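You operate a simulated robot arm through the tools that you are given. There is no shell and no other tool. Be economical: measure what you need, move in short steps, check, and stop when the job is done.

The job below is to be done with a simulated two-armed robot. You get a single attempt, and the scene is never put back.

JOB
Cap the two open bottles, holding each, and stand them in the caddy.
Fine: caps screwed tight before a bottle is lifted; both upright inside the yellow caddy; spill nothing. Set down upright: sample bottle.

Only the result counts: the job must be done as asked and must still hold three seconds after the hand-in. Knocking over, shifting, dropping, spilling or breaking anything else fails it. Lids that push on must go on centred and level and be pressed home; caps that screw on are set level and turned clockwise until they are tight.

ROBOT AND FRAMES
Two 7-joint arms with two-finger parallel grippers on one trunk, on a base that drives. Base frame: it is fixed to the floor where the robot stands at the start and does not move with it; the origin is under the middle of the robot, x ahead of it, y to its left, z up. Units: mm, degrees, N and s.
The left shoulder is at the start at [70, 163, 1170], the right one opposite. Places, roughly: caddy [700, 100, 900]. Payload 3.43 kg a hand.
The TCP of each hand is the grasp point between the finger pads, 34 mm short of the fingertips. In the tool frame z runs along the fingers and y along their closing line. The gripper opens to 128 mm. The fingers are 24 mm wide and 12 mm thick; the gripper's body (48 by 130 mm) begins 96 mm behind the TCP.
Orientation is that of the tool frame in the base frame, as a unit quaternion [x, y, z, w]. With the fingers straight down and closing along the base's y, the tool's x points along the base's -x, its y along +y and its z along -z.

CONTROLS
- The arms move only by the tool apply_moves. It takes "left_plan", "right_plan" or both (then of equal length, played together; a hand with none holds still); each is one flat list of numbers, 6 for each row, row after row: the shift along the tool's x, y, z in mm, then the turn, a rotation vector about the tool's x, y, z in rad. In form: [tx, ty, tz, wx, wy, wz, tx, ty, tz, wx, wy, wz, ...]. A call has 1 to 8 rows; each row shifts and turns the commanded pose from where the row before left it, along the tool's axes as they then stand. "left_hand" and "right_hand" are, for a hand that has rows, the finger opening in mm, from 0 to 128, set as the call begins (left out, the last holds). A row lasts 0.2 s, in which the tool goes at most 50 mm and 8.6 degrees; a call with a longer step from one row to the next is refused whole, and so is a gripper value outside its range. Where a pose cannot be reached the arm comes as near as it can. A force on the tool above 40 N (or 10 N above the force at the start of the call, whichever is more), or a blocked arm, ends the call early, and 0.2 s more pass. Each finger travels about 153 mm/s and halts on what it meets, pressing with about 26 N; the grip force reading is that of the motor and also rises with nothing between the fingers. The clock runs only during rows and for 0.2 s after the last one: add rows that do not move to give the fingers time. It gives the time, the measured TCP pose, the force on the tool (base axes), the opening and the grip force at its end, in the units of the frame above (readings bear some noise), with the torque about the TCP (base axes, N m) and any sound that the robot's microphone picked up.
- Cameras (640 x 400 px; columns grow to the right, rows downward): "scene" is now at [133.4, 19.2, 1390.3]; the picture's right is [0.22, -0.98, 0.00], its down [-0.62, -0.14, -0.77] and it looks along [0.75, 0.17, -0.64] (base axes); focal length 214 px, centre (320, 200). "left" rides on the left gripper at [76, 11, -160] in its tool frame; the picture's right is [-0.15, 0.99, 0.00], its down [-0.88, -0.13, -0.46] and it looks along [-0.45, -0.07, 0.89] (tool axes); focal length 234 px, centre (320, 200). "right" rides on the right gripper at [76, -11, -160] in its tool frame; the picture's right is [0.15, 0.99, 0.00], its down [-0.88, 0.13, -0.46] and it looks along [-0.45, 0.07, 0.89] (tool axes); focal length 234 px, centre (320, 200). There is no depth. A picture from a camera that has moved, and an enlarged one, comes with that camera's place and axes in the base frame and with its lens.
- camera(camera): a new picture of that camera. No time passes.
- lift_body(by): slides the trunk up (or, below 0, down) by that many mm; the arms and the scene camera ride with it, the base frame stays. It gives what a move gives, with no picture.
- drive_base(legs): drives the robot by 1 to 6 legs, each [ahead, left, turn to the left] in mm, mm and degrees, along the robot's own axes; the way and the turn of a leg run together, so that a leg with both is an arc; at most 1500 mm and 180 degrees a leg. The arms and the cameras ride along, it lands a little off, and it stops where it bumps. It gives what a move gives.
- head_to(pan, tilt): turns the head with the scene camera to pan (to the left, within 86 degrees either way) and tilt (down, from -29 to 69), counted from straight ahead of the robot. It gives what a move gives.
- enlarge(camera, box): a new picture of the part [left, top, right, bottom] of that camera's present view, enlarged. No time passes.
- job_done(): hands the job in; it is judged then, once.

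Go step by step. Nothing tells you exact positions but the pictures and the camera data: compare them with the known pose of the tool, close in by small moves and look again before you grip or let go. The budget is 120 turns and 108 pictures, counting those below and the enlarged ones. Unless the task says otherwise, let go and move clear before handing in, and close with one line.

The tools are called after ">>>" as name(argument=value, ...) on one line, values as JSON. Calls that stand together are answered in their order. apply_moves: Moves the arms, as the interface text tells. Its arguments: {"type":"object","properties":{"left_plan":{"type":"array"},"left_hand":{"type":"number"},"right_plan":{"type":"array"},"right_hand":{"type":"number"}},"required":[]} The other tools are called the same way: lift_body (by) slides the trunk up or down; drive_base (legs) drives the base; head_to (pan, tilt) turns the head that bears the scene camera; camera (camera) takes a picture; enlarge (camera, box) takes an enlarged picture of a part of a camera's view; job_done () hands the job in.

At the start:

```text
t: 0.0
left_ee_pos: [468.1, 229.0, 1264.1]
left_orientation: [0.0, 1.0, 0.0, 0.001]
left_ft_force: [0.4, -0.1, 0.5]
left_moment: [0.02, -0.03, -0.01]
left_width: 127.9
left_grasp_force: 0.0
right_ee_pos: [427.5, -104.8, 1225.9]
right_orientation: [0.0, 1.0, 0.0, 0.0]
right_ft_force: [-0.1, -0.4, 0.8]
right_moment: [-0.02, 0.0, -0.01]
right_width: 127.8
right_grasp_force: 0.1
trunk travel left (down, up): [-650.0, 290.0]
robot x, y, heading: [-1.2, -3.6, -0.0]
head pan, tilt: [12.8, 39.6]
```

scene: 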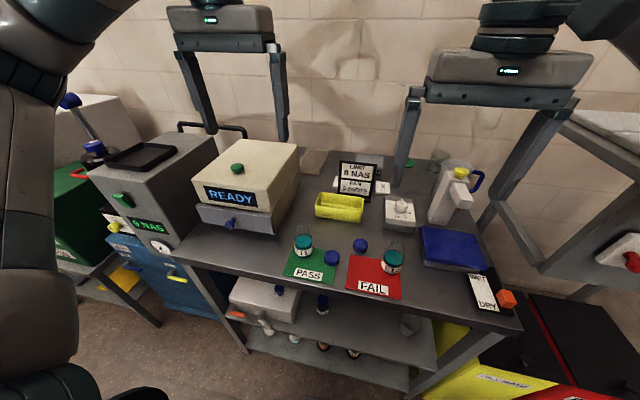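
right: 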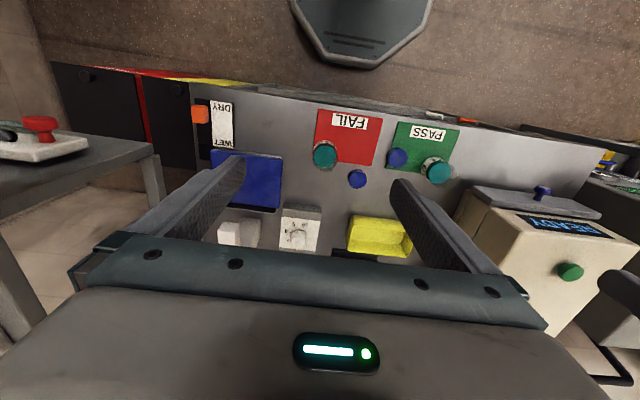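
left: 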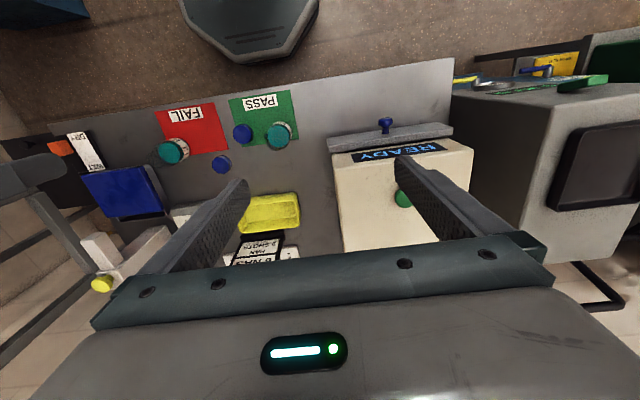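

I see a bench with two bottles with teal liquid/caps on PASS and FAIL mats, two blue caps and a yellow caddy. I'll take closer looks first.

>>> enlarge(camera="scene", box=[270, 140, 430, 300])

>>> enlarge(camera="left", box=[130, 70, 330, 270])

>>> enlarge(camera="right", box=[280, 90, 480, 290])

```text
2.50 times, centred on (350, 220) of scene
camera zoom: at [133.4, 19.2, 1390.3], right [0.22, -0.98, 0.0], down [-0.62, -0.14, -0.77], along [0.75, 0.17, -0.64], focal length 536 px, centre (245, 150)
```

zoom: 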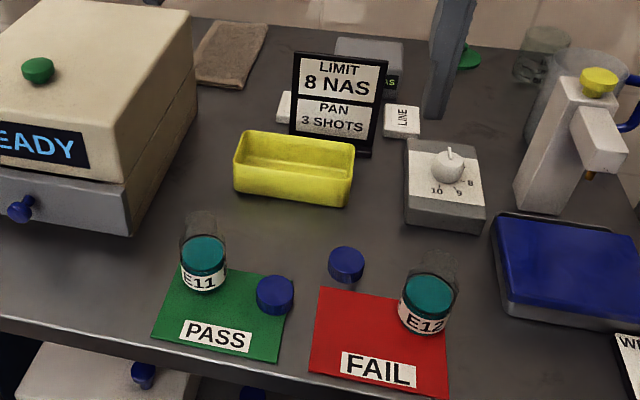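

```text
2.00 times, centred on (230, 170) of left
camera zoom: at [392.6, 240.6, 1423.0], right [0.15, 0.99, 0.0], down [0.88, -0.13, 0.46], along [0.45, -0.07, -0.89], focal length 468 px, centre (500, 260)
```

zoom: 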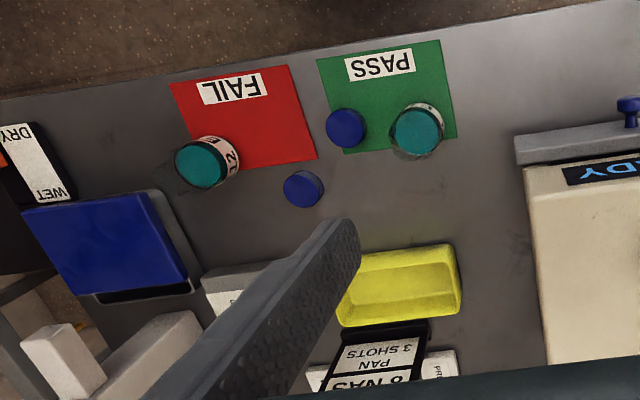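

```text
2.00 times, centred on (380, 190) of right
camera zoom: at [352.3, -116.6, 1385.1], right [-0.15, 0.99, 0.0], down [0.88, 0.13, 0.46], along [0.45, 0.07, -0.89], focal length 468 px, centre (200, 220)
```

zoom: 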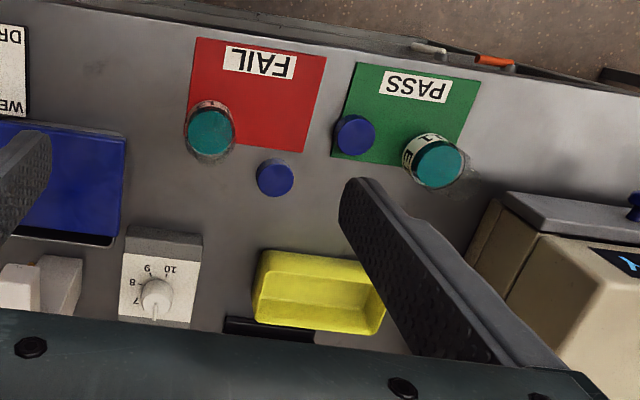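

Triangulation puts the table near z ≈ 900 and a cap at about (527, -7). I'll zoom in for bottle and cap details.

>>> enlarge(camera="scene", box=[285, 220, 345, 290])

>>> enlarge(camera="scene", box=[345, 225, 415, 295])

>>> enlarge(camera="scene", box=[305, 160, 385, 230])

>>> enlarge(camera="right", box=[300, 100, 480, 280])

```text
5.71 times, centred on (315, 255) of scene
camera zoom: at [133.4, 19.2, 1390.3], right [0.22, -0.98, 0.0], down [-0.62, -0.14, -0.77], along [0.75, 0.17, -0.64], focal length 1226 px, centre (349, -114)
```

zoom: 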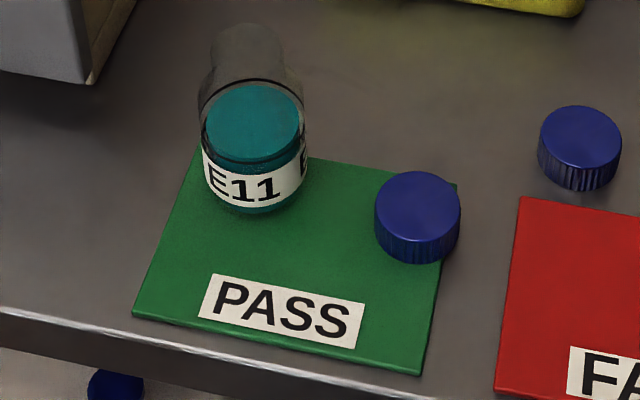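

```text
5.71 times, centred on (380, 260) of scene
camera zoom: at [133.4, 19.2, 1390.3], right [0.22, -0.98, 0.0], down [-0.62, -0.14, -0.77], along [0.75, 0.17, -0.64], focal length 1226 px, centre (-23, -143)
```

zoom: 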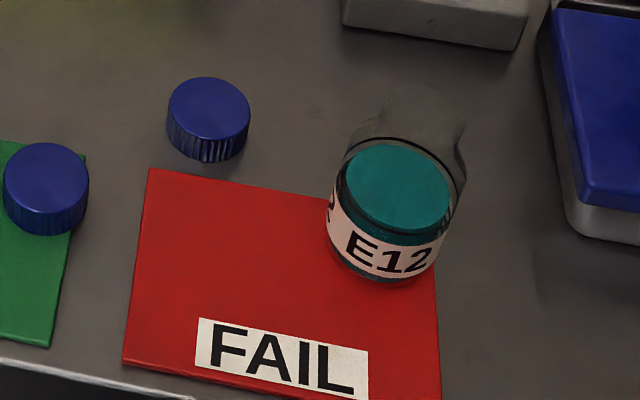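

```text
5.71 times, centred on (345, 195) of scene
camera zoom: at [133.4, 19.2, 1390.3], right [0.22, -0.98, 0.0], down [-0.62, -0.14, -0.77], along [0.75, 0.17, -0.64], focal length 1226 px, centre (177, 229)
```

zoom: 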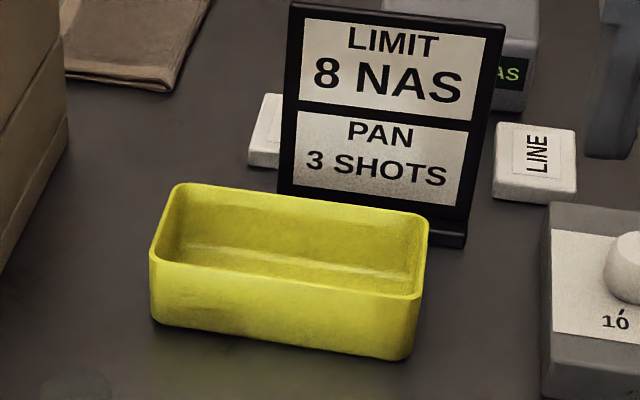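

```text
2.22 times, centred on (390, 190) of right
camera zoom: at [352.3, -116.6, 1385.1], right [-0.15, 0.99, 0.0], down [0.88, 0.13, 0.46], along [0.45, 0.07, -0.89], focal length 520 px, centre (164, 222)
```

zoom: 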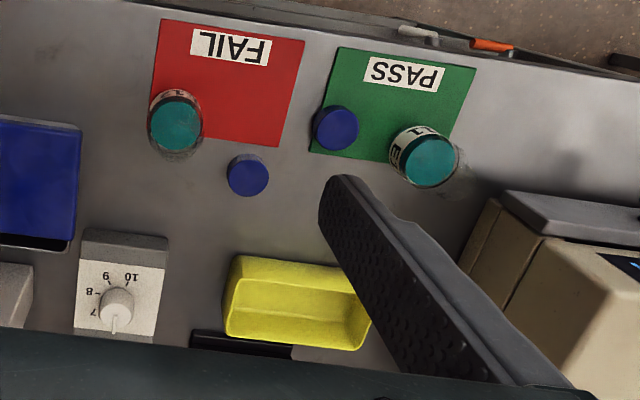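

Estimates: E11 axis ≈ (476,142), E12 ≈ (474,-87), liquid level ≈ 950, necks up to ≈ 1005; caps ≈ (478,65) and (528,-7), about 40 mm wide; table ≈ 895. I'll back off a bit so a forward-pointing hold is comfortable, then look again.

>>> drive_base(legs=[[-130, 30, 0]])

>>> camera(camera="scene")

>>> camera(camera="right")

>>> camera(camera="left")

```text
t: 1.3
left_ee_pos: [340.0, 258.4, 1263.0]
left_orientation: [0.0, 1.0, -0.001, -0.001]
left_ft_force: [-0.1, -0.1, -0.3]
left_moment: [0.02, 0.03, 0.0]
left_width: 128.2
left_grasp_force: 0.0
right_ee_pos: [300.4, -74.5, 1225.0]
right_orientation: [0.0, 1.0, 0.0, -0.001]
right_ft_force: [0.3, 0.4, 0.5]
right_moment: [0.02, 0.04, 0.02]
right_width: 128.0
right_grasp_force: 0.0
trunk travel left (down, up): [-650.0, 290.0]
robot x, y, heading: [-132.3, 29.2, -0.1]
head pan, tilt: [12.8, 39.6]
```

```text
97 pictures are left
camera scene: at [5.6, 48.6, 1390.1], right [0.22, -0.98, 0.0], down [-0.62, -0.14, -0.77], along [0.75, 0.17, -0.64], focal length 214 px, centre (320, 200)
```

scene: 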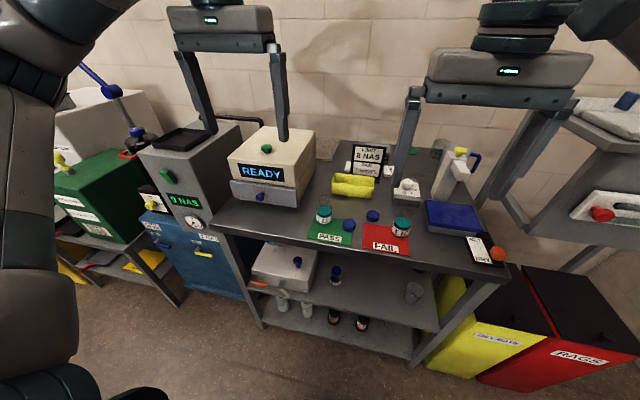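

```text
96 pictures are left
camera right: at [224.7, -87.1, 1384.6], right [-0.15, 0.99, 0.0], down [0.88, 0.13, 0.45], along [0.45, 0.07, -0.89], focal length 234 px, centre (320, 200)
```

right: 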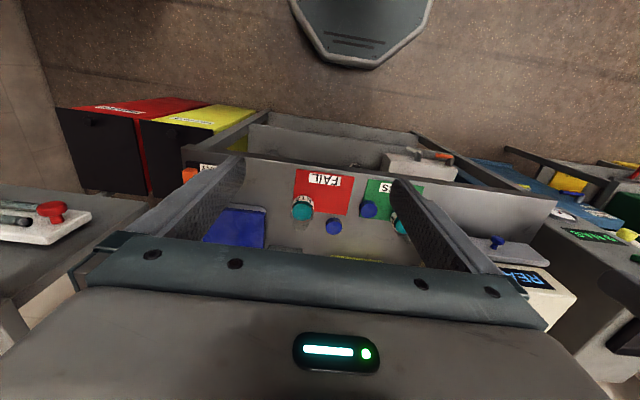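

```text
95 pictures are left
camera left: at [265.0, 269.9, 1422.5], right [0.15, 0.99, 0.0], down [0.88, -0.13, 0.45], along [0.45, -0.07, -0.89], focal length 234 px, centre (320, 200)
```

left: 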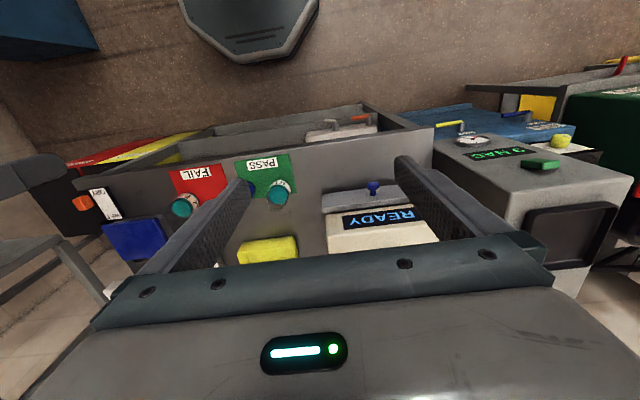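

Now I bring the right hand above the first cap (by E11) and the left hand back a bit toward a forward-tilted approach later; first only the right hand, with a look.

>>> apply_moves(right_plan=[-29, 23, 24, 0, 0, 0, -30, 23, 24, 0, 0, 0, -30, 23, 24, 0, 0, 0, -30, 23, 24, 0, 0, 0, -30, 23, 24, 0, 0, 0, -29, 24, 25, 0, 0, 0], right_hand=70)

>>> camera(camera="right")

>>> camera(camera="scene")

```text
t: 2.7
left_ee_pos: [340.1, 259.0, 1262.0]
left_orientation: [0.0, 1.0, -0.001, -0.001]
left_ft_force: [0.2, -0.4, -0.4]
left_moment: [0.03, -0.03, 0.0]
left_width: 128.0
left_grasp_force: 0.1
right_ee_pos: [478.3, 65.1, 1078.8]
right_orientation: [0.0, 1.0, -0.001, -0.001]
right_ft_force: [0.4, 0.3, -0.3]
right_moment: [-0.01, 0.03, -0.01]
right_width: 70.2
right_grasp_force: 0.1
trunk travel left (down, up): [-650.0, 290.0]
robot x, y, heading: [-126.6, 26.2, 0.0]
head pan, tilt: [12.8, 39.6]
```

```text
94 pictures are left
camera right: at [402.5, 54.4, 1239.3], right [-0.15, 0.99, 0.0], down [0.88, 0.13, 0.45], along [0.45, 0.07, -0.89], focal length 234 px, centre (320, 200)
```

right: 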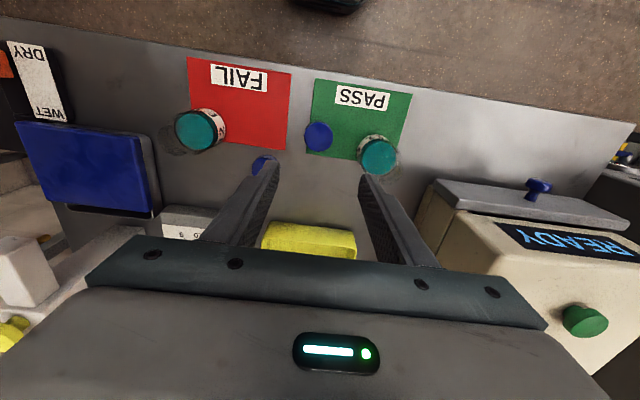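

```text
93 pictures are left
camera scene: at [5.6, 50.3, 1390.2], right [0.22, -0.98, 0.0], down [-0.62, -0.14, -0.77], along [0.75, 0.17, -0.64], focal length 214 px, centre (320, 200)
```

scene: 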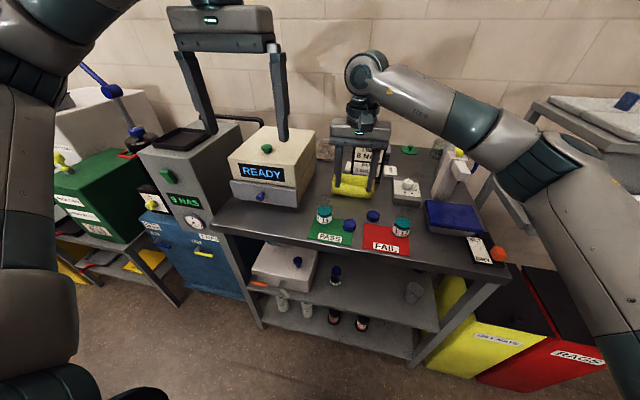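

>>> enlarge(camera="right", box=[290, 100, 410, 190])

>>> enlarge(camera="scene", box=[305, 195, 425, 265])

```text
4.44 times, centred on (350, 145) of right
camera zoom: at [402.5, 54.4, 1239.3], right [-0.15, 0.99, 0.0], down [0.88, 0.13, 0.45], along [0.45, 0.07, -0.89], focal length 1041 px, centre (187, 444)
```

zoom: 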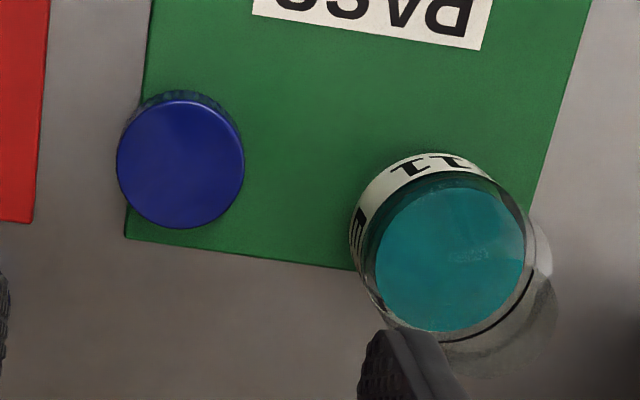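

```text
5.33 times, centred on (365, 230) of scene
camera zoom: at [5.6, 50.3, 1390.2], right [0.22, -0.98, 0.0], down [-0.62, -0.14, -0.77], along [0.75, 0.17, -0.64], focal length 1144 px, centre (80, 40)
```

zoom: 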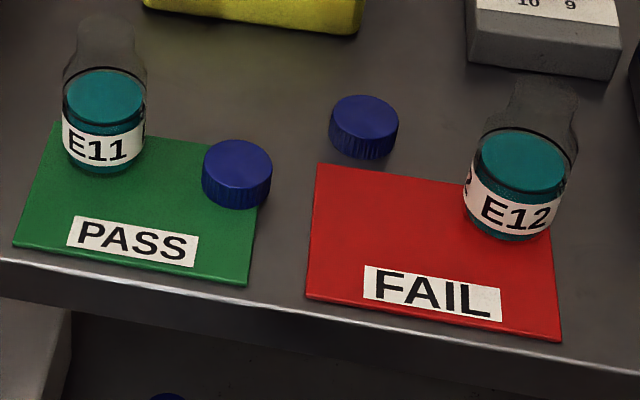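

Cap 1 top ≈ (471,64,917); E11 axis ≈ (477,143). I pre-rotate the right hand 90° counter-clockwise (to have room for screwing clockwise) above the cap.

>>> apply_moves(right_plan=[7, -1, 0, 0, 0, 0, 0, 0, 0, 0, 0, -0.1428, 0, 0, 0, 0, 0, -0.1428, 0, 0, 0, 0, 0, -0.1428, 0, 0, 0, 0, 0, -0.1428, 0, 0, 0, 0, 0, -0.1428, 0, 0, 0, 0, 0, -0.1428, 0, 0, 0, 0, 0, -0.1428], right_hand=64)

>>> apply_moves(right_plan=[0, 0, 0, 0, 0, -0.1428, 0, 0, 0, 0, 0, -0.1428, 0, 0, 0, 0, 0, -0.1428, 0, 0, 0, 0, 0, -0.1428, 0, 0, 25, 0, 0, 0, 0, 0, 25, 0, 0, 0])

>>> camera(camera="right")

>>> camera(camera="scene")

```text
t: 4.5
left_ee_pos: [338.8, 259.1, 1264.1]
left_orientation: [0.001, 1.0, 0.0, 0.0]
left_ft_force: [-0.2, -0.1, 0.2]
left_moment: [0.01, -0.01, -0.01]
left_width: 127.9
left_grasp_force: 0.1
right_ee_pos: [470.5, 62.5, 1080.0]
right_orientation: [-0.48, 0.877, 0.001, 0.0]
right_ft_force: [0.0, -0.7, -0.7]
right_moment: [0.03, 0.02, -0.01]
right_width: 64.0
right_grasp_force: 0.3
trunk travel left (down, up): [-650.0, 290.0]
robot x, y, heading: [-131.6, 31.1, 0.3]
head pan, tilt: [12.8, 39.6]
```

```text
t: 5.9
left_ee_pos: [339.6, 258.7, 1263.4]
left_orientation: [0.0, 1.0, -0.001, -0.001]
left_ft_force: [0.1, 0.5, 0.4]
left_moment: [-0.04, 0.01, 0.02]
left_width: 128.1
left_grasp_force: 0.2
right_ee_pos: [469.4, 63.2, 1028.8]
right_orientation: [-0.56, 0.828, 0.001, -0.001]
right_ft_force: [0.4, -0.3, -0.1]
right_moment: [-0.03, 0.01, 0.0]
right_width: 63.8
right_grasp_force: 0.0
right hand out of reach, approached as far as the arm can: row 2, 3, 4
trunk travel left (down, up): [-650.0, 290.0]
robot x, y, heading: [-129.5, 29.2, 0.0]
head pan, tilt: [12.8, 39.6]
```

```text
90 pictures are left
camera right: at [452.1, -12.4, 1189.3], right [-0.97, 0.23, 0.0], down [0.21, 0.87, 0.46], along [0.1, 0.44, -0.89], focal length 234 px, centre (320, 200)
```

right: 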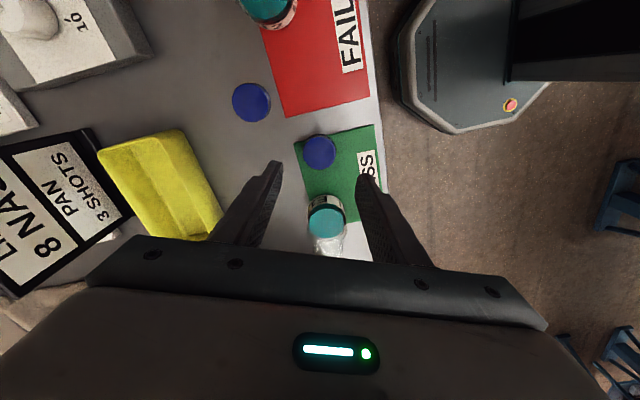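

```text
89 pictures are left
camera scene: at [4.8, 48.8, 1390.3], right [0.22, -0.98, 0.0], down [-0.62, -0.14, -0.77], along [0.75, 0.17, -0.64], focal length 214 px, centre (320, 200)
```

scene: 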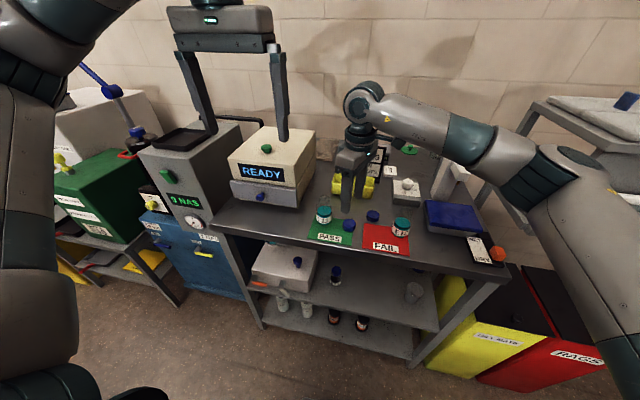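

The wrist stops at about -68° yaw. I turn back slightly to see how the commanded pose is tracked.

>>> apply_moves(right_plan=[0, 0, 0, 0, 0, 0.13, 0, 0, 0, 0, 0, 0.13, 0, 0, 0, 0, 0, 0.13])

```text
t: 6.7
left_ee_pos: [340.3, 259.2, 1262.8]
left_orientation: [0.0, 1.0, 0.0, 0.0]
left_ft_force: [0.3, -0.2, 0.1]
left_moment: [-0.01, -0.02, 0.02]
left_width: 127.9
left_grasp_force: 0.0
right_ee_pos: [471.2, 62.9, 1030.4]
right_orientation: [-0.389, 0.921, 0.0, 0.0]
right_ft_force: [-0.2, 0.5, 0.3]
right_moment: [0.01, 0.0, 0.03]
right_width: 64.1
right_grasp_force: 0.1
trunk travel left (down, up): [-650.0, 290.0]
robot x, y, heading: [-127.0, 29.2, 0.1]
head pan, tilt: [12.8, 39.6]
```

>>> apply_moves(right_plan=[0, 0, 0, 0, 0, -0.13, 0, 0, 0, 0, 0, -0.12, 0, 0, 24, 0, 0, 0, 0, 0, 24, 0, 0, 0, 0, 0, 24, 0, 0, 0, 0, 0, 12, 0, 0, 0])

>>> enlarge(camera="right", box=[200, 80, 440, 250])

>>> enlarge(camera="scene", box=[305, 195, 425, 265])

```text
t: 8.1
left_ee_pos: [339.3, 258.1, 1263.7]
left_orientation: [0.0, 1.0, 0.0, -0.001]
left_ft_force: [0.1, -0.1, 0.3]
left_moment: [0.01, 0.0, 0.0]
left_width: 128.2
left_grasp_force: 0.1
right_ee_pos: [471.1, 63.4, 946.0]
right_orientation: [-0.502, 0.865, 0.001, 0.0]
right_ft_force: [-0.4, -0.5, -0.7]
right_moment: [0.04, 0.01, 0.0]
right_width: 64.2
right_grasp_force: 0.1
trunk travel left (down, up): [-650.0, 290.0]
robot x, y, heading: [-130.0, 28.0, 0.0]
head pan, tilt: [12.8, 39.6]
```

```text
2.35 times, centred on (320, 165) of right
camera zoom: at [443.0, -9.2, 1105.8], right [-0.93, 0.36, 0.0], down [0.33, 0.83, 0.46], along [0.17, 0.42, -0.89], focal length 551 px, centre (320, 282)
```

zoom: 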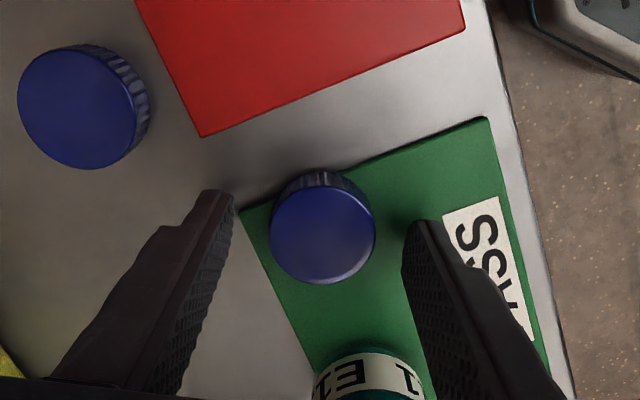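

```text
5.33 times, centred on (365, 230) of scene
camera zoom: at [4.6, 48.9, 1390.3], right [0.22, -0.98, 0.0], down [-0.62, -0.14, -0.77], along [0.75, 0.17, -0.64], focal length 1144 px, centre (80, 40)
```

zoom: 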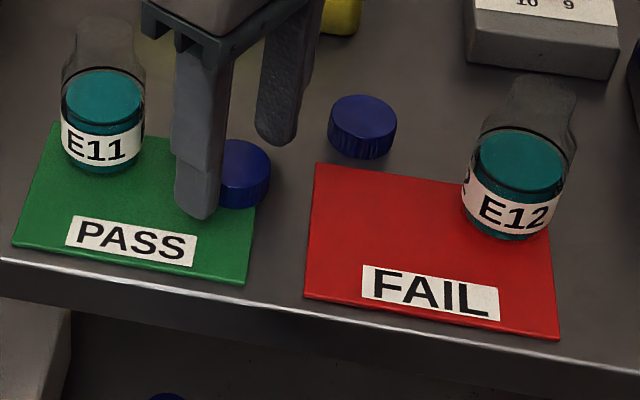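

Centred over the cap; lower and grip.

>>> apply_moves(right_plan=[0, 0, 11, 0, 0, 0])

>>> apply_moves(right_plan=[0, 0, 0, 0, 0, 0, 0, 0, 0, 0, 0, 0, 0, 0, 0, 0, 0, 0], right_hand=20)

>>> enlarge(camera="right", box=[200, 80, 440, 250])

```text
t: 8.5
left_ee_pos: [337.7, 258.9, 1265.2]
left_orientation: [0.0, 1.0, -0.001, 0.0]
left_ft_force: [0.2, 0.2, -0.5]
left_moment: [0.01, -0.01, 0.05]
left_width: 127.8
left_grasp_force: 0.1
right_ee_pos: [469.9, 61.7, 937.6]
right_orientation: [-0.502, 0.865, 0.002, 0.003]
right_ft_force: [2.1, 0.8, 15.3]
right_moment: [0.16, 0.49, 0.05]
right_width: 63.1
right_grasp_force: 0.0
trunk travel left (down, up): [-650.0, 290.0]
robot x, y, heading: [-124.8, 29.8, -0.1]
head pan, tilt: [12.8, 39.6]
```

```text
t: 9.3
left_ee_pos: [336.5, 259.0, 1264.8]
left_orientation: [0.0, 1.0, 0.0, 0.001]
left_ft_force: [-0.3, 0.7, -0.4]
left_moment: [0.01, 0.01, 0.0]
left_width: 127.9
left_grasp_force: 0.0
right_ee_pos: [469.2, 61.8, 938.0]
right_orientation: [-0.502, 0.865, 0.0, 0.001]
right_ft_force: [3.6, 2.4, 31.8]
right_moment: [0.13, 0.63, 0.19]
right_width: 37.0
right_grasp_force: 25.6
trunk travel left (down, up): [-650.0, 290.0]
robot x, y, heading: [-124.4, 27.7, -0.1]
head pan, tilt: [12.8, 39.6]
```

```text
2.35 times, centred on (320, 165) of right
camera zoom: at [440.7, -9.0, 1097.2], right [-0.93, 0.37, 0.0], down [0.32, 0.83, 0.46], along [0.17, 0.43, -0.89], focal length 551 px, centre (320, 282)
```

zoom: 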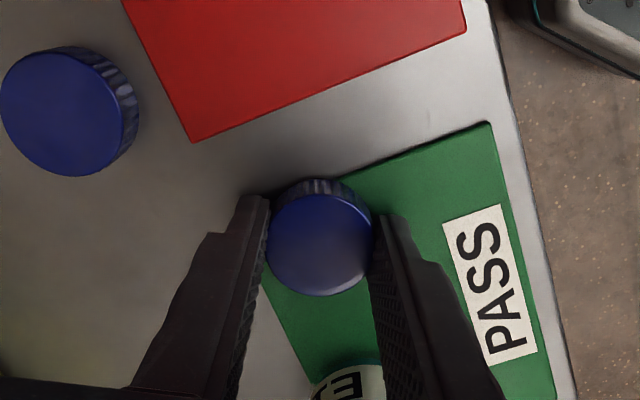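

Fingertips met the mat (mat top ≈ 903). I re-grip the cap 5 mm higher so the tips stay above the cap's bottom edge, then lift.

>>> apply_moves(right_plan=[0, 0, 0, 0, 0, 0, 0, 0, -6, 0, 0, 0], right_hand=50)

>>> apply_moves(right_plan=[0, 0, 0, 0, 0, 0, 0, 0, 0, 0, 0, 0, 0, 0, 0, 0, 0, 0], right_hand=20)

>>> apply_moves(right_plan=[0, 0, -10, 0, 0, 0, 0, 0, -30, 0, 0, 0, 0, 0, -40, 0, 0, 0, 0, 0, -40, 0, 0, 0, 0, 0, -20, 0, 0, 0])

>>> enlarge(camera="right", box=[200, 80, 440, 250])

>>> enlarge(camera="scene", box=[305, 175, 425, 245])

```text
t: 9.9
left_ee_pos: [337.4, 259.0, 1262.5]
left_orientation: [-0.001, 1.0, 0.002, 0.0]
left_ft_force: [-0.9, 1.0, -0.5]
left_moment: [-0.01, 0.0, 0.0]
left_width: 128.0
left_grasp_force: 0.0
right_ee_pos: [467.7, 62.8, 938.8]
right_orientation: [-0.502, 0.865, 0.0, -0.003]
right_ft_force: [1.2, 1.5, 4.9]
right_moment: [0.15, -0.37, 0.07]
right_width: 50.2
right_grasp_force: 0.4
trunk travel left (down, up): [-650.0, 290.0]
robot x, y, heading: [-132.0, 30.3, -0.2]
head pan, tilt: [12.8, 39.6]
```

```text
t: 10.7
left_ee_pos: [339.8, 258.2, 1264.0]
left_orientation: [0.0, 1.0, 0.0, 0.0]
left_ft_force: [-0.6, 0.3, 0.4]
left_moment: [-0.03, 0.02, 0.0]
left_width: 128.0
left_grasp_force: 0.0
right_ee_pos: [470.6, 62.1, 942.0]
right_orientation: [-0.501, 0.865, 0.0, 0.0]
right_ft_force: [0.0, 0.6, 0.2]
right_moment: [0.01, 0.01, -0.02]
right_width: 36.8
right_grasp_force: 26.0
trunk travel left (down, up): [-650.0, 290.0]
robot x, y, heading: [-130.7, 33.8, 0.2]
head pan, tilt: [12.8, 39.6]
```

```text
t: 11.9
left_ee_pos: [338.3, 258.8, 1264.4]
left_orientation: [0.0, 1.0, 0.0, 0.0]
left_ft_force: [0.6, 0.4, -0.6]
left_moment: [-0.01, 0.0, 0.01]
left_width: 127.8
left_grasp_force: 0.0
right_ee_pos: [469.6, 64.0, 1082.4]
right_orientation: [-0.501, 0.866, 0.0, 0.0]
right_ft_force: [-0.1, -0.5, -0.2]
right_moment: [-0.01, 0.02, 0.01]
right_width: 36.8
right_grasp_force: 26.4
trunk travel left (down, up): [-650.0, 290.0]
robot x, y, heading: [-130.1, 28.7, 0.0]
head pan, tilt: [12.8, 39.6]
```

```text
2.35 times, centred on (320, 165) of right
camera zoom: at [442.2, -8.6, 1242.1], right [-0.93, 0.37, 0.0], down [0.33, 0.83, 0.46], along [0.17, 0.42, -0.89], focal length 551 px, centre (320, 282)
```

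zoom: 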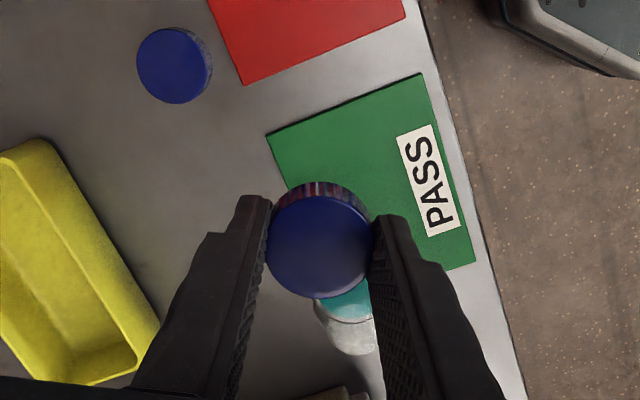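

```text
5.33 times, centred on (365, 210) of scene
camera zoom: at [4.3, 49.0, 1390.3], right [0.22, -0.98, 0.0], down [-0.62, -0.14, -0.77], along [0.75, 0.17, -0.64], focal length 1144 px, centre (80, 147)
```

zoom: 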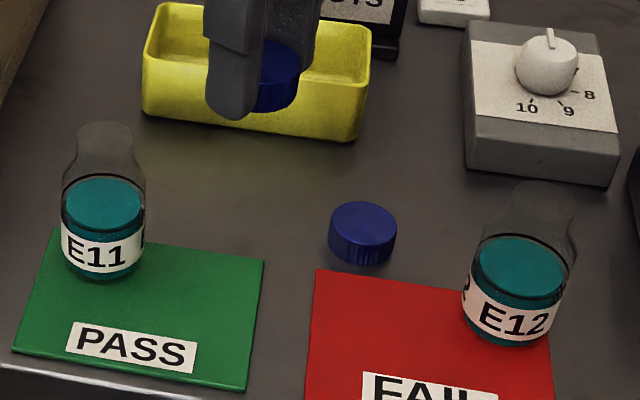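

Cap 1 is held well. Now I turn the left hand to point forward and 30° down for the side hold of E11.

>>> apply_moves(left_plan=[0, 0, 30, 0, 0, 0.1164, 0, 0, 30, 0, 0, 0.1164, 0, 0, 30, 0, 0, 0.1164, 0, 0, 20, 0, -0.1309, 0, 0, 0, 0, 0, -0.1309, 0, 0, 0, 0, 0, -0.1309, 0, 0, 0, 0, 0, -0.1309, 0, 0, 0, 0, 0, -0.1309, 0], left_hand=90)

>>> apply_moves(left_plan=[0, 0, 0, 0, -0.1309, 0, 0, 0, 0, 0, -0.1309, 0, 0, 0, 0, 0, -0.1309, 0, 0, 0, 0, 0, 0, 0])

>>> camera(camera="scene")

>>> camera(camera="left")

```text
t: 13.7
left_ee_pos: [339.2, 258.6, 1155.1]
left_orientation: [0.164, 0.932, -0.056, 0.317]
left_ft_force: [-0.5, -0.2, -0.9]
left_moment: [0.01, 0.01, 0.0]
left_width: 89.9
left_grasp_force: 0.1
right_ee_pos: [470.1, 64.4, 1082.8]
right_orientation: [-0.502, 0.865, 0.0, -0.001]
right_ft_force: [0.1, 0.7, 0.0]
right_moment: [-0.04, 0.0, 0.06]
right_width: 37.0
right_grasp_force: 26.0
trunk travel left (down, up): [-650.0, 290.0]
robot x, y, heading: [-129.7, 32.1, 0.0]
head pan, tilt: [12.8, 39.6]
```

```text
t: 14.7
left_ee_pos: [403.4, 274.6, 1189.7]
left_orientation: [0.151, 0.853, -0.087, 0.492]
left_ft_force: [-0.8, -0.6, -0.8]
left_moment: [0.0, 0.0, -0.01]
left_width: 90.0
left_grasp_force: 0.0
left hand out of reach, approached as far as the arm can: row 1, 2, 3
right_ee_pos: [471.2, 62.9, 1081.2]
right_orientation: [-0.501, 0.865, 0.001, 0.0]
right_ft_force: [0.1, 0.4, -0.2]
right_moment: [-0.01, 0.01, 0.0]
right_width: 36.9
right_grasp_force: 25.9
trunk travel left (down, up): [-650.0, 290.0]
robot x, y, heading: [-129.9, 29.6, 0.1]
head pan, tilt: [12.8, 39.6]
```

```text
83 pictures are left
camera scene: at [4.4, 48.6, 1390.3], right [0.22, -0.98, 0.0], down [-0.62, -0.14, -0.77], along [0.75, 0.17, -0.64], focal length 214 px, centre (320, 200)
```

scene: 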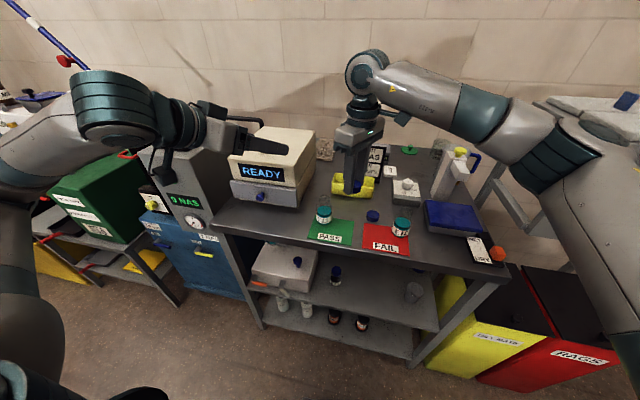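

```text
82 pictures are left
camera left: at [241.0, 344.9, 1204.1], right [0.41, 0.9, 0.13], down [0.0, -0.14, 0.99], along [0.91, -0.4, -0.06], focal length 234 px, centre (320, 200)
```

left: 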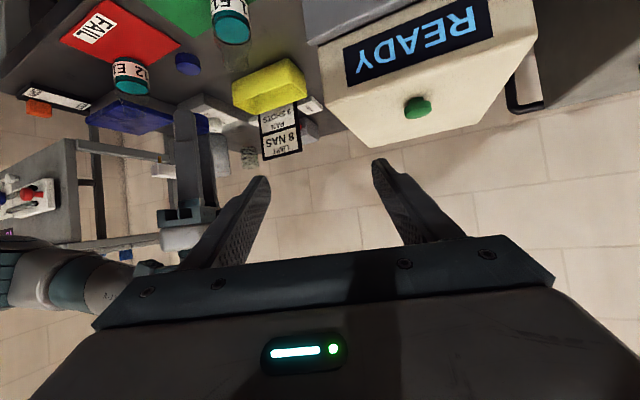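

Left orientation achieved. Next move it down to a stand-off in front of E11.

>>> apply_moves(left_plan=[27.75, -16.4, 21.3, 0, 0, 0, 27.75, -16.4, 21.3, 0, 0, 0, 27.75, -16.4, 21.3, 0, 0, 0, 27.75, -16.4, 21.3, 0, 0, 0, 27.75, -16.4, 21.3, 0, 0, 0, 27.75, -16.4, 21.3, 0, 0, 0])

>>> camera(camera="scene")

>>> camera(camera="left")

```text
t: 16.1
left_ee_pos: [440.7, 179.0, 993.5]
left_orientation: [0.149, 0.853, -0.085, 0.492]
left_ft_force: [-0.1, -1.1, 0.3]
left_moment: [-0.01, 0.0, 0.02]
left_width: 90.0
left_grasp_force: 0.1
left hand out of reach, approached as far as the arm can: row 1, 2, 3, 4
right_ee_pos: [469.5, 62.4, 1081.3]
right_orientation: [-0.501, 0.865, 0.001, 0.0]
right_ft_force: [-0.7, -0.3, 0.3]
right_moment: [0.0, 0.02, -0.02]
right_width: 36.8
right_grasp_force: 26.1
trunk travel left (down, up): [-650.0, 290.0]
robot x, y, heading: [-132.6, 30.6, -0.0]
head pan, tilt: [12.8, 39.6]
```

```text
81 pictures are left
camera scene: at [4.5, 48.6, 1390.5], right [0.22, -0.98, 0.0], down [-0.62, -0.14, -0.77], along [0.75, 0.17, -0.64], focal length 214 px, centre (320, 200)
```

scene: 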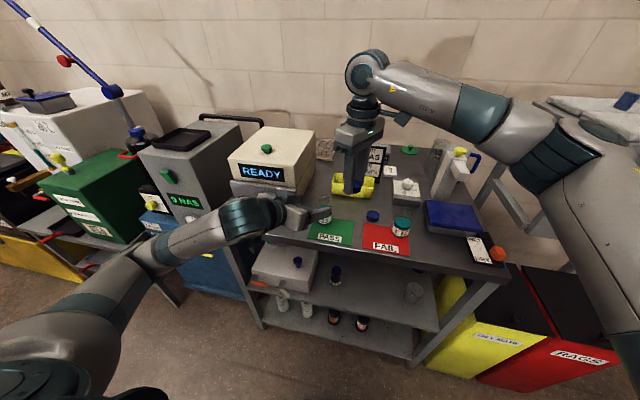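

```text
80 pictures are left
camera left: at [279.5, 250.5, 1007.8], right [0.41, 0.91, 0.13], down [0.0, -0.14, 0.99], along [0.91, -0.4, -0.05], focal length 234 px, centre (320, 200)
```

left: 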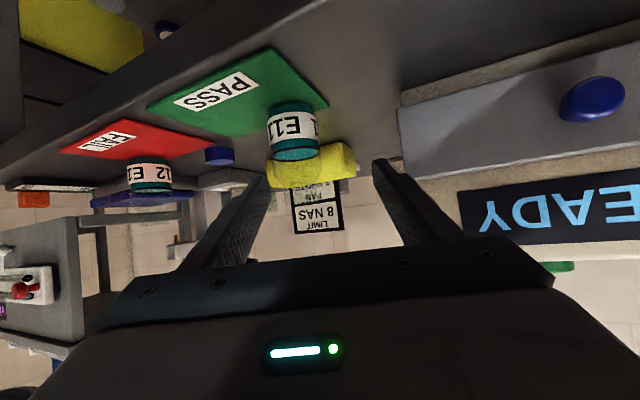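

The bottle lies between the fingers' line of approach; I centre laterally and approach halfway.

>>> apply_moves(left_plan=[0, -22, 0, 0, 0, 0, 6.4, 0, 17, 0, 0, 0, 6.4, 0, 17, 0, 0, 0])

>>> enlarge(camera="left", box=[200, 80, 440, 250])

>>> enlarge(camera="scene", box=[245, 165, 365, 255])

```text
t: 16.9
left_ee_pos: [460.0, 150.3, 966.1]
left_orientation: [0.149, 0.853, -0.086, 0.492]
left_ft_force: [-0.3, 0.5, 0.5]
left_moment: [0.03, 0.02, 0.01]
left_width: 89.9
left_grasp_force: 0.0
left hand out of reach, approached as far as the arm can: row 1
right_ee_pos: [469.6, 61.8, 1081.1]
right_orientation: [-0.501, 0.865, 0.001, -0.001]
right_ft_force: [-0.8, -1.3, 0.5]
right_moment: [0.02, 0.0, 0.0]
right_width: 36.7
right_grasp_force: 26.2
trunk travel left (down, up): [-650.0, 290.0]
robot x, y, heading: [-129.3, 33.9, 0.0]
head pan, tilt: [12.8, 39.6]
```

```text
2.35 times, centred on (320, 165) of left
camera zoom: at [298.5, 220.6, 978.8], right [0.41, 0.9, 0.13], down [0.0, -0.14, 0.99], along [0.91, -0.4, -0.06], focal length 551 px, centre (320, 282)
```

zoom: 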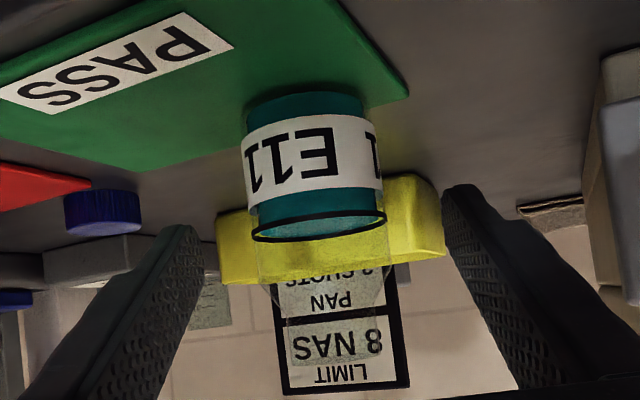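

```text
4.44 times, centred on (305, 210) of scene
camera zoom: at [4.9, 48.5, 1390.3], right [0.22, -0.98, 0.0], down [-0.62, -0.14, -0.77], along [0.75, 0.17, -0.64], focal length 953 px, centre (387, 156)
```

zoom: 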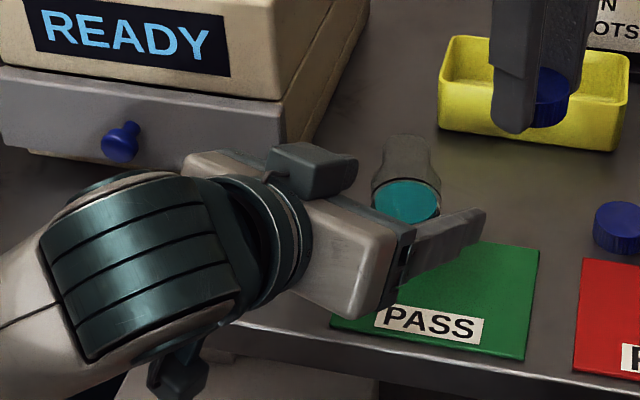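

>>> apply_moves(left_plan=[5.3, -0.5, 10.2, 0, 0, 0, 5.3, -0.4, 10.2, 0, 0, 0, 5.2, -0.4, 10.2, 0, 0, 0])

>>> enlarge(camera="left", box=[200, 80, 440, 250])

>>> enlarge(camera="right", box=[200, 80, 440, 250])

```text
t: 17.7
left_ee_pos: [477.2, 142.9, 937.0]
left_orientation: [0.15, 0.853, -0.087, 0.492]
left_ft_force: [0.1, 0.3, -0.6]
left_moment: [0.0, 0.03, 0.0]
left_width: 90.0
left_grasp_force: 0.1
right_ee_pos: [470.9, 63.4, 1083.0]
right_orientation: [-0.502, 0.865, 0.0, 0.0]
right_ft_force: [-0.4, 0.3, -0.9]
right_moment: [0.0, 0.01, -0.03]
right_width: 36.8
right_grasp_force: 26.0
trunk travel left (down, up): [-650.0, 290.0]
robot x, y, heading: [-126.9, 32.5, 0.2]
head pan, tilt: [12.8, 39.6]
```

```text
2.35 times, centred on (320, 165) of left
camera zoom: at [315.3, 213.7, 950.3], right [0.41, 0.9, 0.13], down [0.0, -0.14, 0.99], along [0.91, -0.4, -0.05], focal length 551 px, centre (320, 282)
```

zoom: 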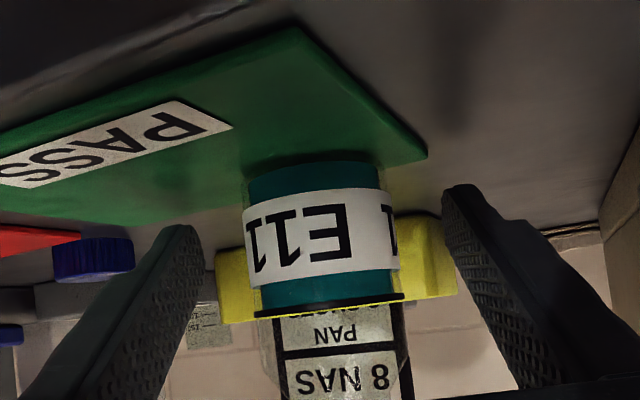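

```text
2.35 times, centred on (320, 165) of right
camera zoom: at [442.5, -8.6, 1241.6], right [-0.93, 0.37, 0.0], down [0.33, 0.83, 0.46], along [0.17, 0.42, -0.89], focal length 551 px, centre (320, 282)
```

zoom: 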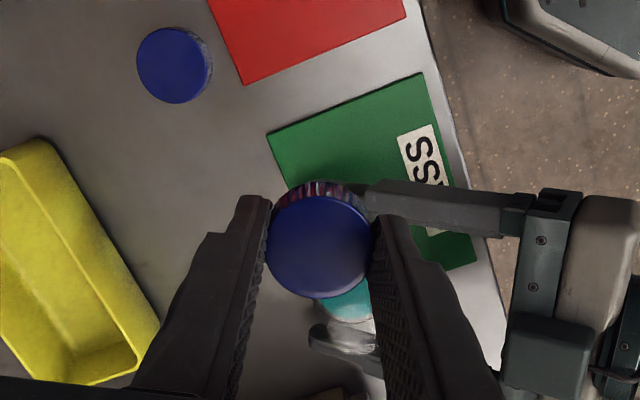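

Left fingers straddle E11 symmetrically; close gently on it.

>>> apply_moves(left_plan=[0, 0, 0, 0, 0, 0, 0, 0, 0, 0, 0, 0, 0, 0, 0, 0, 0, 0], left_hand=30)

>>> enlarge(camera="left", box=[200, 80, 440, 250])

>>> enlarge(camera="scene", box=[285, 165, 385, 245])

```text
t: 18.5
left_ee_pos: [475.6, 141.8, 936.6]
left_orientation: [0.15, 0.853, -0.087, 0.492]
left_ft_force: [0.3, 0.2, -0.3]
left_moment: [0.03, 0.0, 0.02]
left_width: 46.0
left_grasp_force: 25.7
right_ee_pos: [469.9, 62.3, 1082.2]
right_orientation: [-0.503, 0.865, 0.001, -0.001]
right_ft_force: [-0.1, 0.3, 1.0]
right_moment: [-0.02, 0.0, -0.01]
right_width: 36.7
right_grasp_force: 26.1
trunk travel left (down, up): [-650.0, 290.0]
robot x, y, heading: [-129.5, 31.3, -0.2]
head pan, tilt: [12.8, 39.6]
```

```text
2.35 times, centred on (320, 165) of left
camera zoom: at [315.2, 213.7, 950.3], right [0.41, 0.9, 0.13], down [0.0, -0.14, 0.99], along [0.91, -0.4, -0.06], focal length 551 px, centre (320, 282)
```

zoom: 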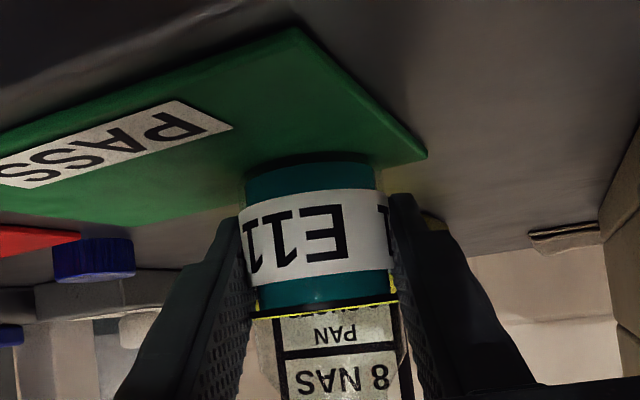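

```text
5.00 times, centred on (335, 205) of scene
camera zoom: at [4.5, 48.9, 1390.3], right [0.22, -0.98, 0.0], down [-0.62, -0.14, -0.77], along [0.75, 0.17, -0.64], focal length 1072 px, centre (245, 175)
```

zoom: 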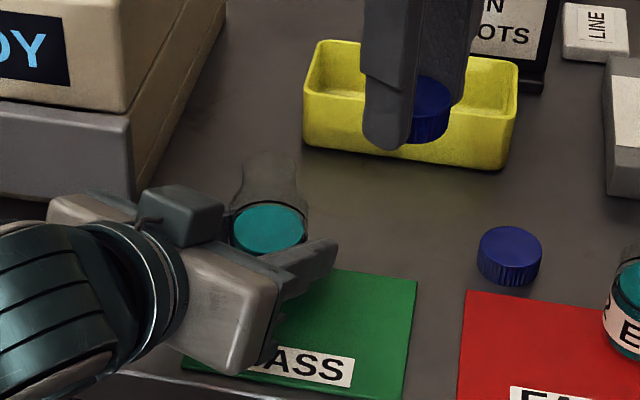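

E11 is held (46 mm). Now carry the cap over the neck, still 40 mm above it, and check alignment.

>>> apply_moves(right_plan=[-23.2, 11.3, 0, 0, 0, 0, -23.2, 11.3, 0, 0, 0, 0, -23.2, 11.3, 0, 0, 0, 0, 0, 0, 20, 0, 0, 0, 0, 0, 0, 0, 0, 0])

>>> enlarge(camera="right", box=[200, 80, 440, 250])

>>> enlarge(camera="left", box=[200, 130, 440, 300])

>>> enlarge(camera="scene", box=[285, 165, 355, 225])

```text
t: 19.7
left_ee_pos: [477.5, 142.3, 936.4]
left_orientation: [0.15, 0.853, -0.087, 0.492]
left_ft_force: [0.5, -0.2, -0.2]
left_moment: [0.01, -0.01, 0.01]
left_width: 46.1
left_grasp_force: 26.1
right_ee_pos: [474.7, 140.8, 1061.6]
right_orientation: [-0.502, 0.865, 0.0, 0.0]
right_ft_force: [0.0, -0.2, -0.2]
right_moment: [-0.04, -0.01, -0.01]
right_width: 36.6
right_grasp_force: 25.8
trunk travel left (down, up): [-650.0, 290.0]
robot x, y, heading: [-129.4, 30.7, 0.2]
head pan, tilt: [12.8, 39.6]
```

```text
2.35 times, centred on (320, 165) of right
camera zoom: at [446.8, 68.8, 1221.6], right [-0.93, 0.37, 0.0], down [0.33, 0.83, 0.46], along [0.17, 0.42, -0.89], focal length 551 px, centre (320, 282)
```

zoom: 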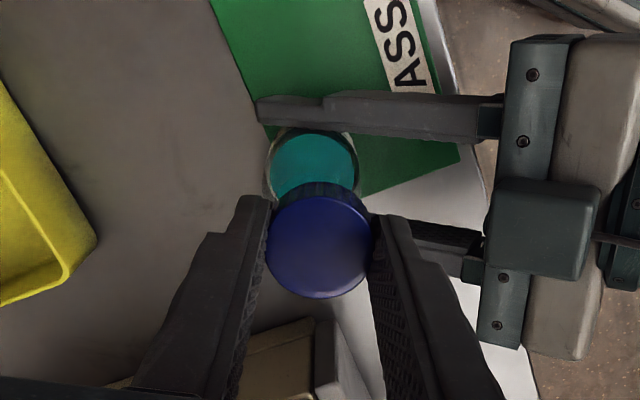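

```text
2.35 times, centred on (320, 215) of left
camera zoom: at [315.0, 214.0, 950.4], right [0.41, 0.9, 0.13], down [0.0, -0.14, 0.99], along [0.91, -0.4, -0.06], focal length 551 px, centre (320, 165)
```

zoom: 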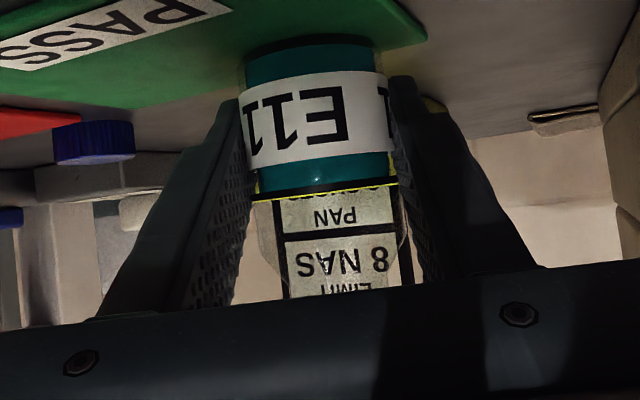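

```text
6.67 times, centred on (320, 195) of scene
camera zoom: at [4.2, 49.4, 1390.3], right [0.22, -0.98, 0.0], down [-0.62, -0.14, -0.77], along [0.75, 0.17, -0.64], focal length 1430 px, centre (320, 233)
```

zoom: 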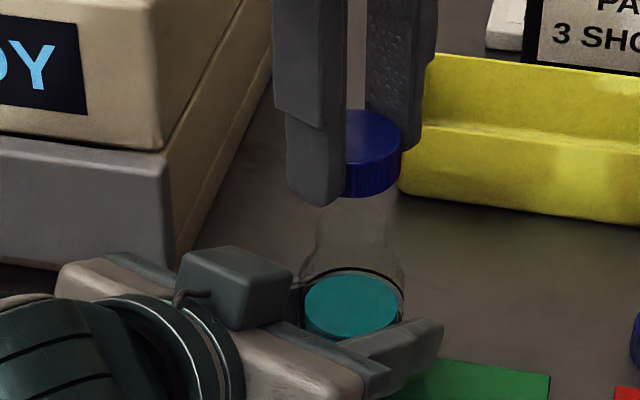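

Cap and bottle axes agree within about 1–2 mm. I lower the cap towards the neck in small steps.

>>> apply_moves(right_plan=[0, 0, 8, 0, 0, 0, 0, 0, 4, 0, 0, 0, 0, 0, 2, 0, 0, 0, 0, 0, 0, 0, 0, 0])

>>> apply_moves(right_plan=[0, 0, 2, 0, 0, 0, 0, 0, 2, 0, 0, 0, 0, 0, 0, 0, 0, 0])

>>> enlarge(camera="scene", box=[295, 170, 355, 220])

```text
t: 20.7
left_ee_pos: [477.6, 142.1, 935.8]
left_orientation: [0.15, 0.853, -0.086, 0.492]
left_ft_force: [0.4, -0.3, 1.1]
left_moment: [-0.02, 0.01, 0.0]
left_width: 45.9
left_grasp_force: 26.2
right_ee_pos: [475.2, 140.1, 1048.0]
right_orientation: [-0.502, 0.865, 0.0, 0.0]
right_ft_force: [0.0, -0.9, -1.6]
right_moment: [-0.01, 0.0, 0.0]
right_width: 36.8
right_grasp_force: 26.2
trunk travel left (down, up): [-650.0, 290.0]
robot x, y, heading: [-126.5, 26.8, -0.3]
head pan, tilt: [12.8, 39.6]
```

```text
t: 21.5
left_ee_pos: [476.0, 143.0, 936.2]
left_orientation: [0.15, 0.853, -0.086, 0.493]
left_ft_force: [-0.4, 0.4, 1.0]
left_moment: [0.0, 0.03, 0.02]
left_width: 46.2
left_grasp_force: 25.9
right_ee_pos: [475.8, 139.8, 1044.3]
right_orientation: [-0.502, 0.865, 0.001, -0.001]
right_ft_force: [0.4, -0.6, -0.5]
right_moment: [0.01, -0.01, -0.01]
right_width: 36.9
right_grasp_force: 25.6
trunk travel left (down, up): [-650.0, 290.0]
robot x, y, heading: [-132.0, 27.5, -0.0]
head pan, tilt: [12.8, 39.6]
```

```text
8.00 times, centred on (325, 195) of scene
camera zoom: at [4.4, 49.0, 1390.3], right [0.22, -0.98, 0.0], down [-0.62, -0.14, -0.77], along [0.75, 0.17, -0.64], focal length 1716 px, centre (280, 240)
```

zoom: 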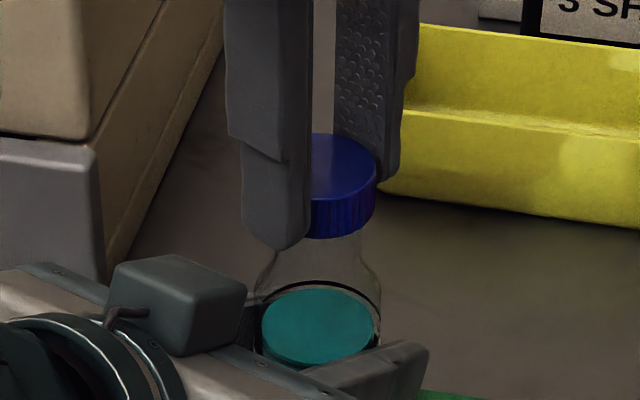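

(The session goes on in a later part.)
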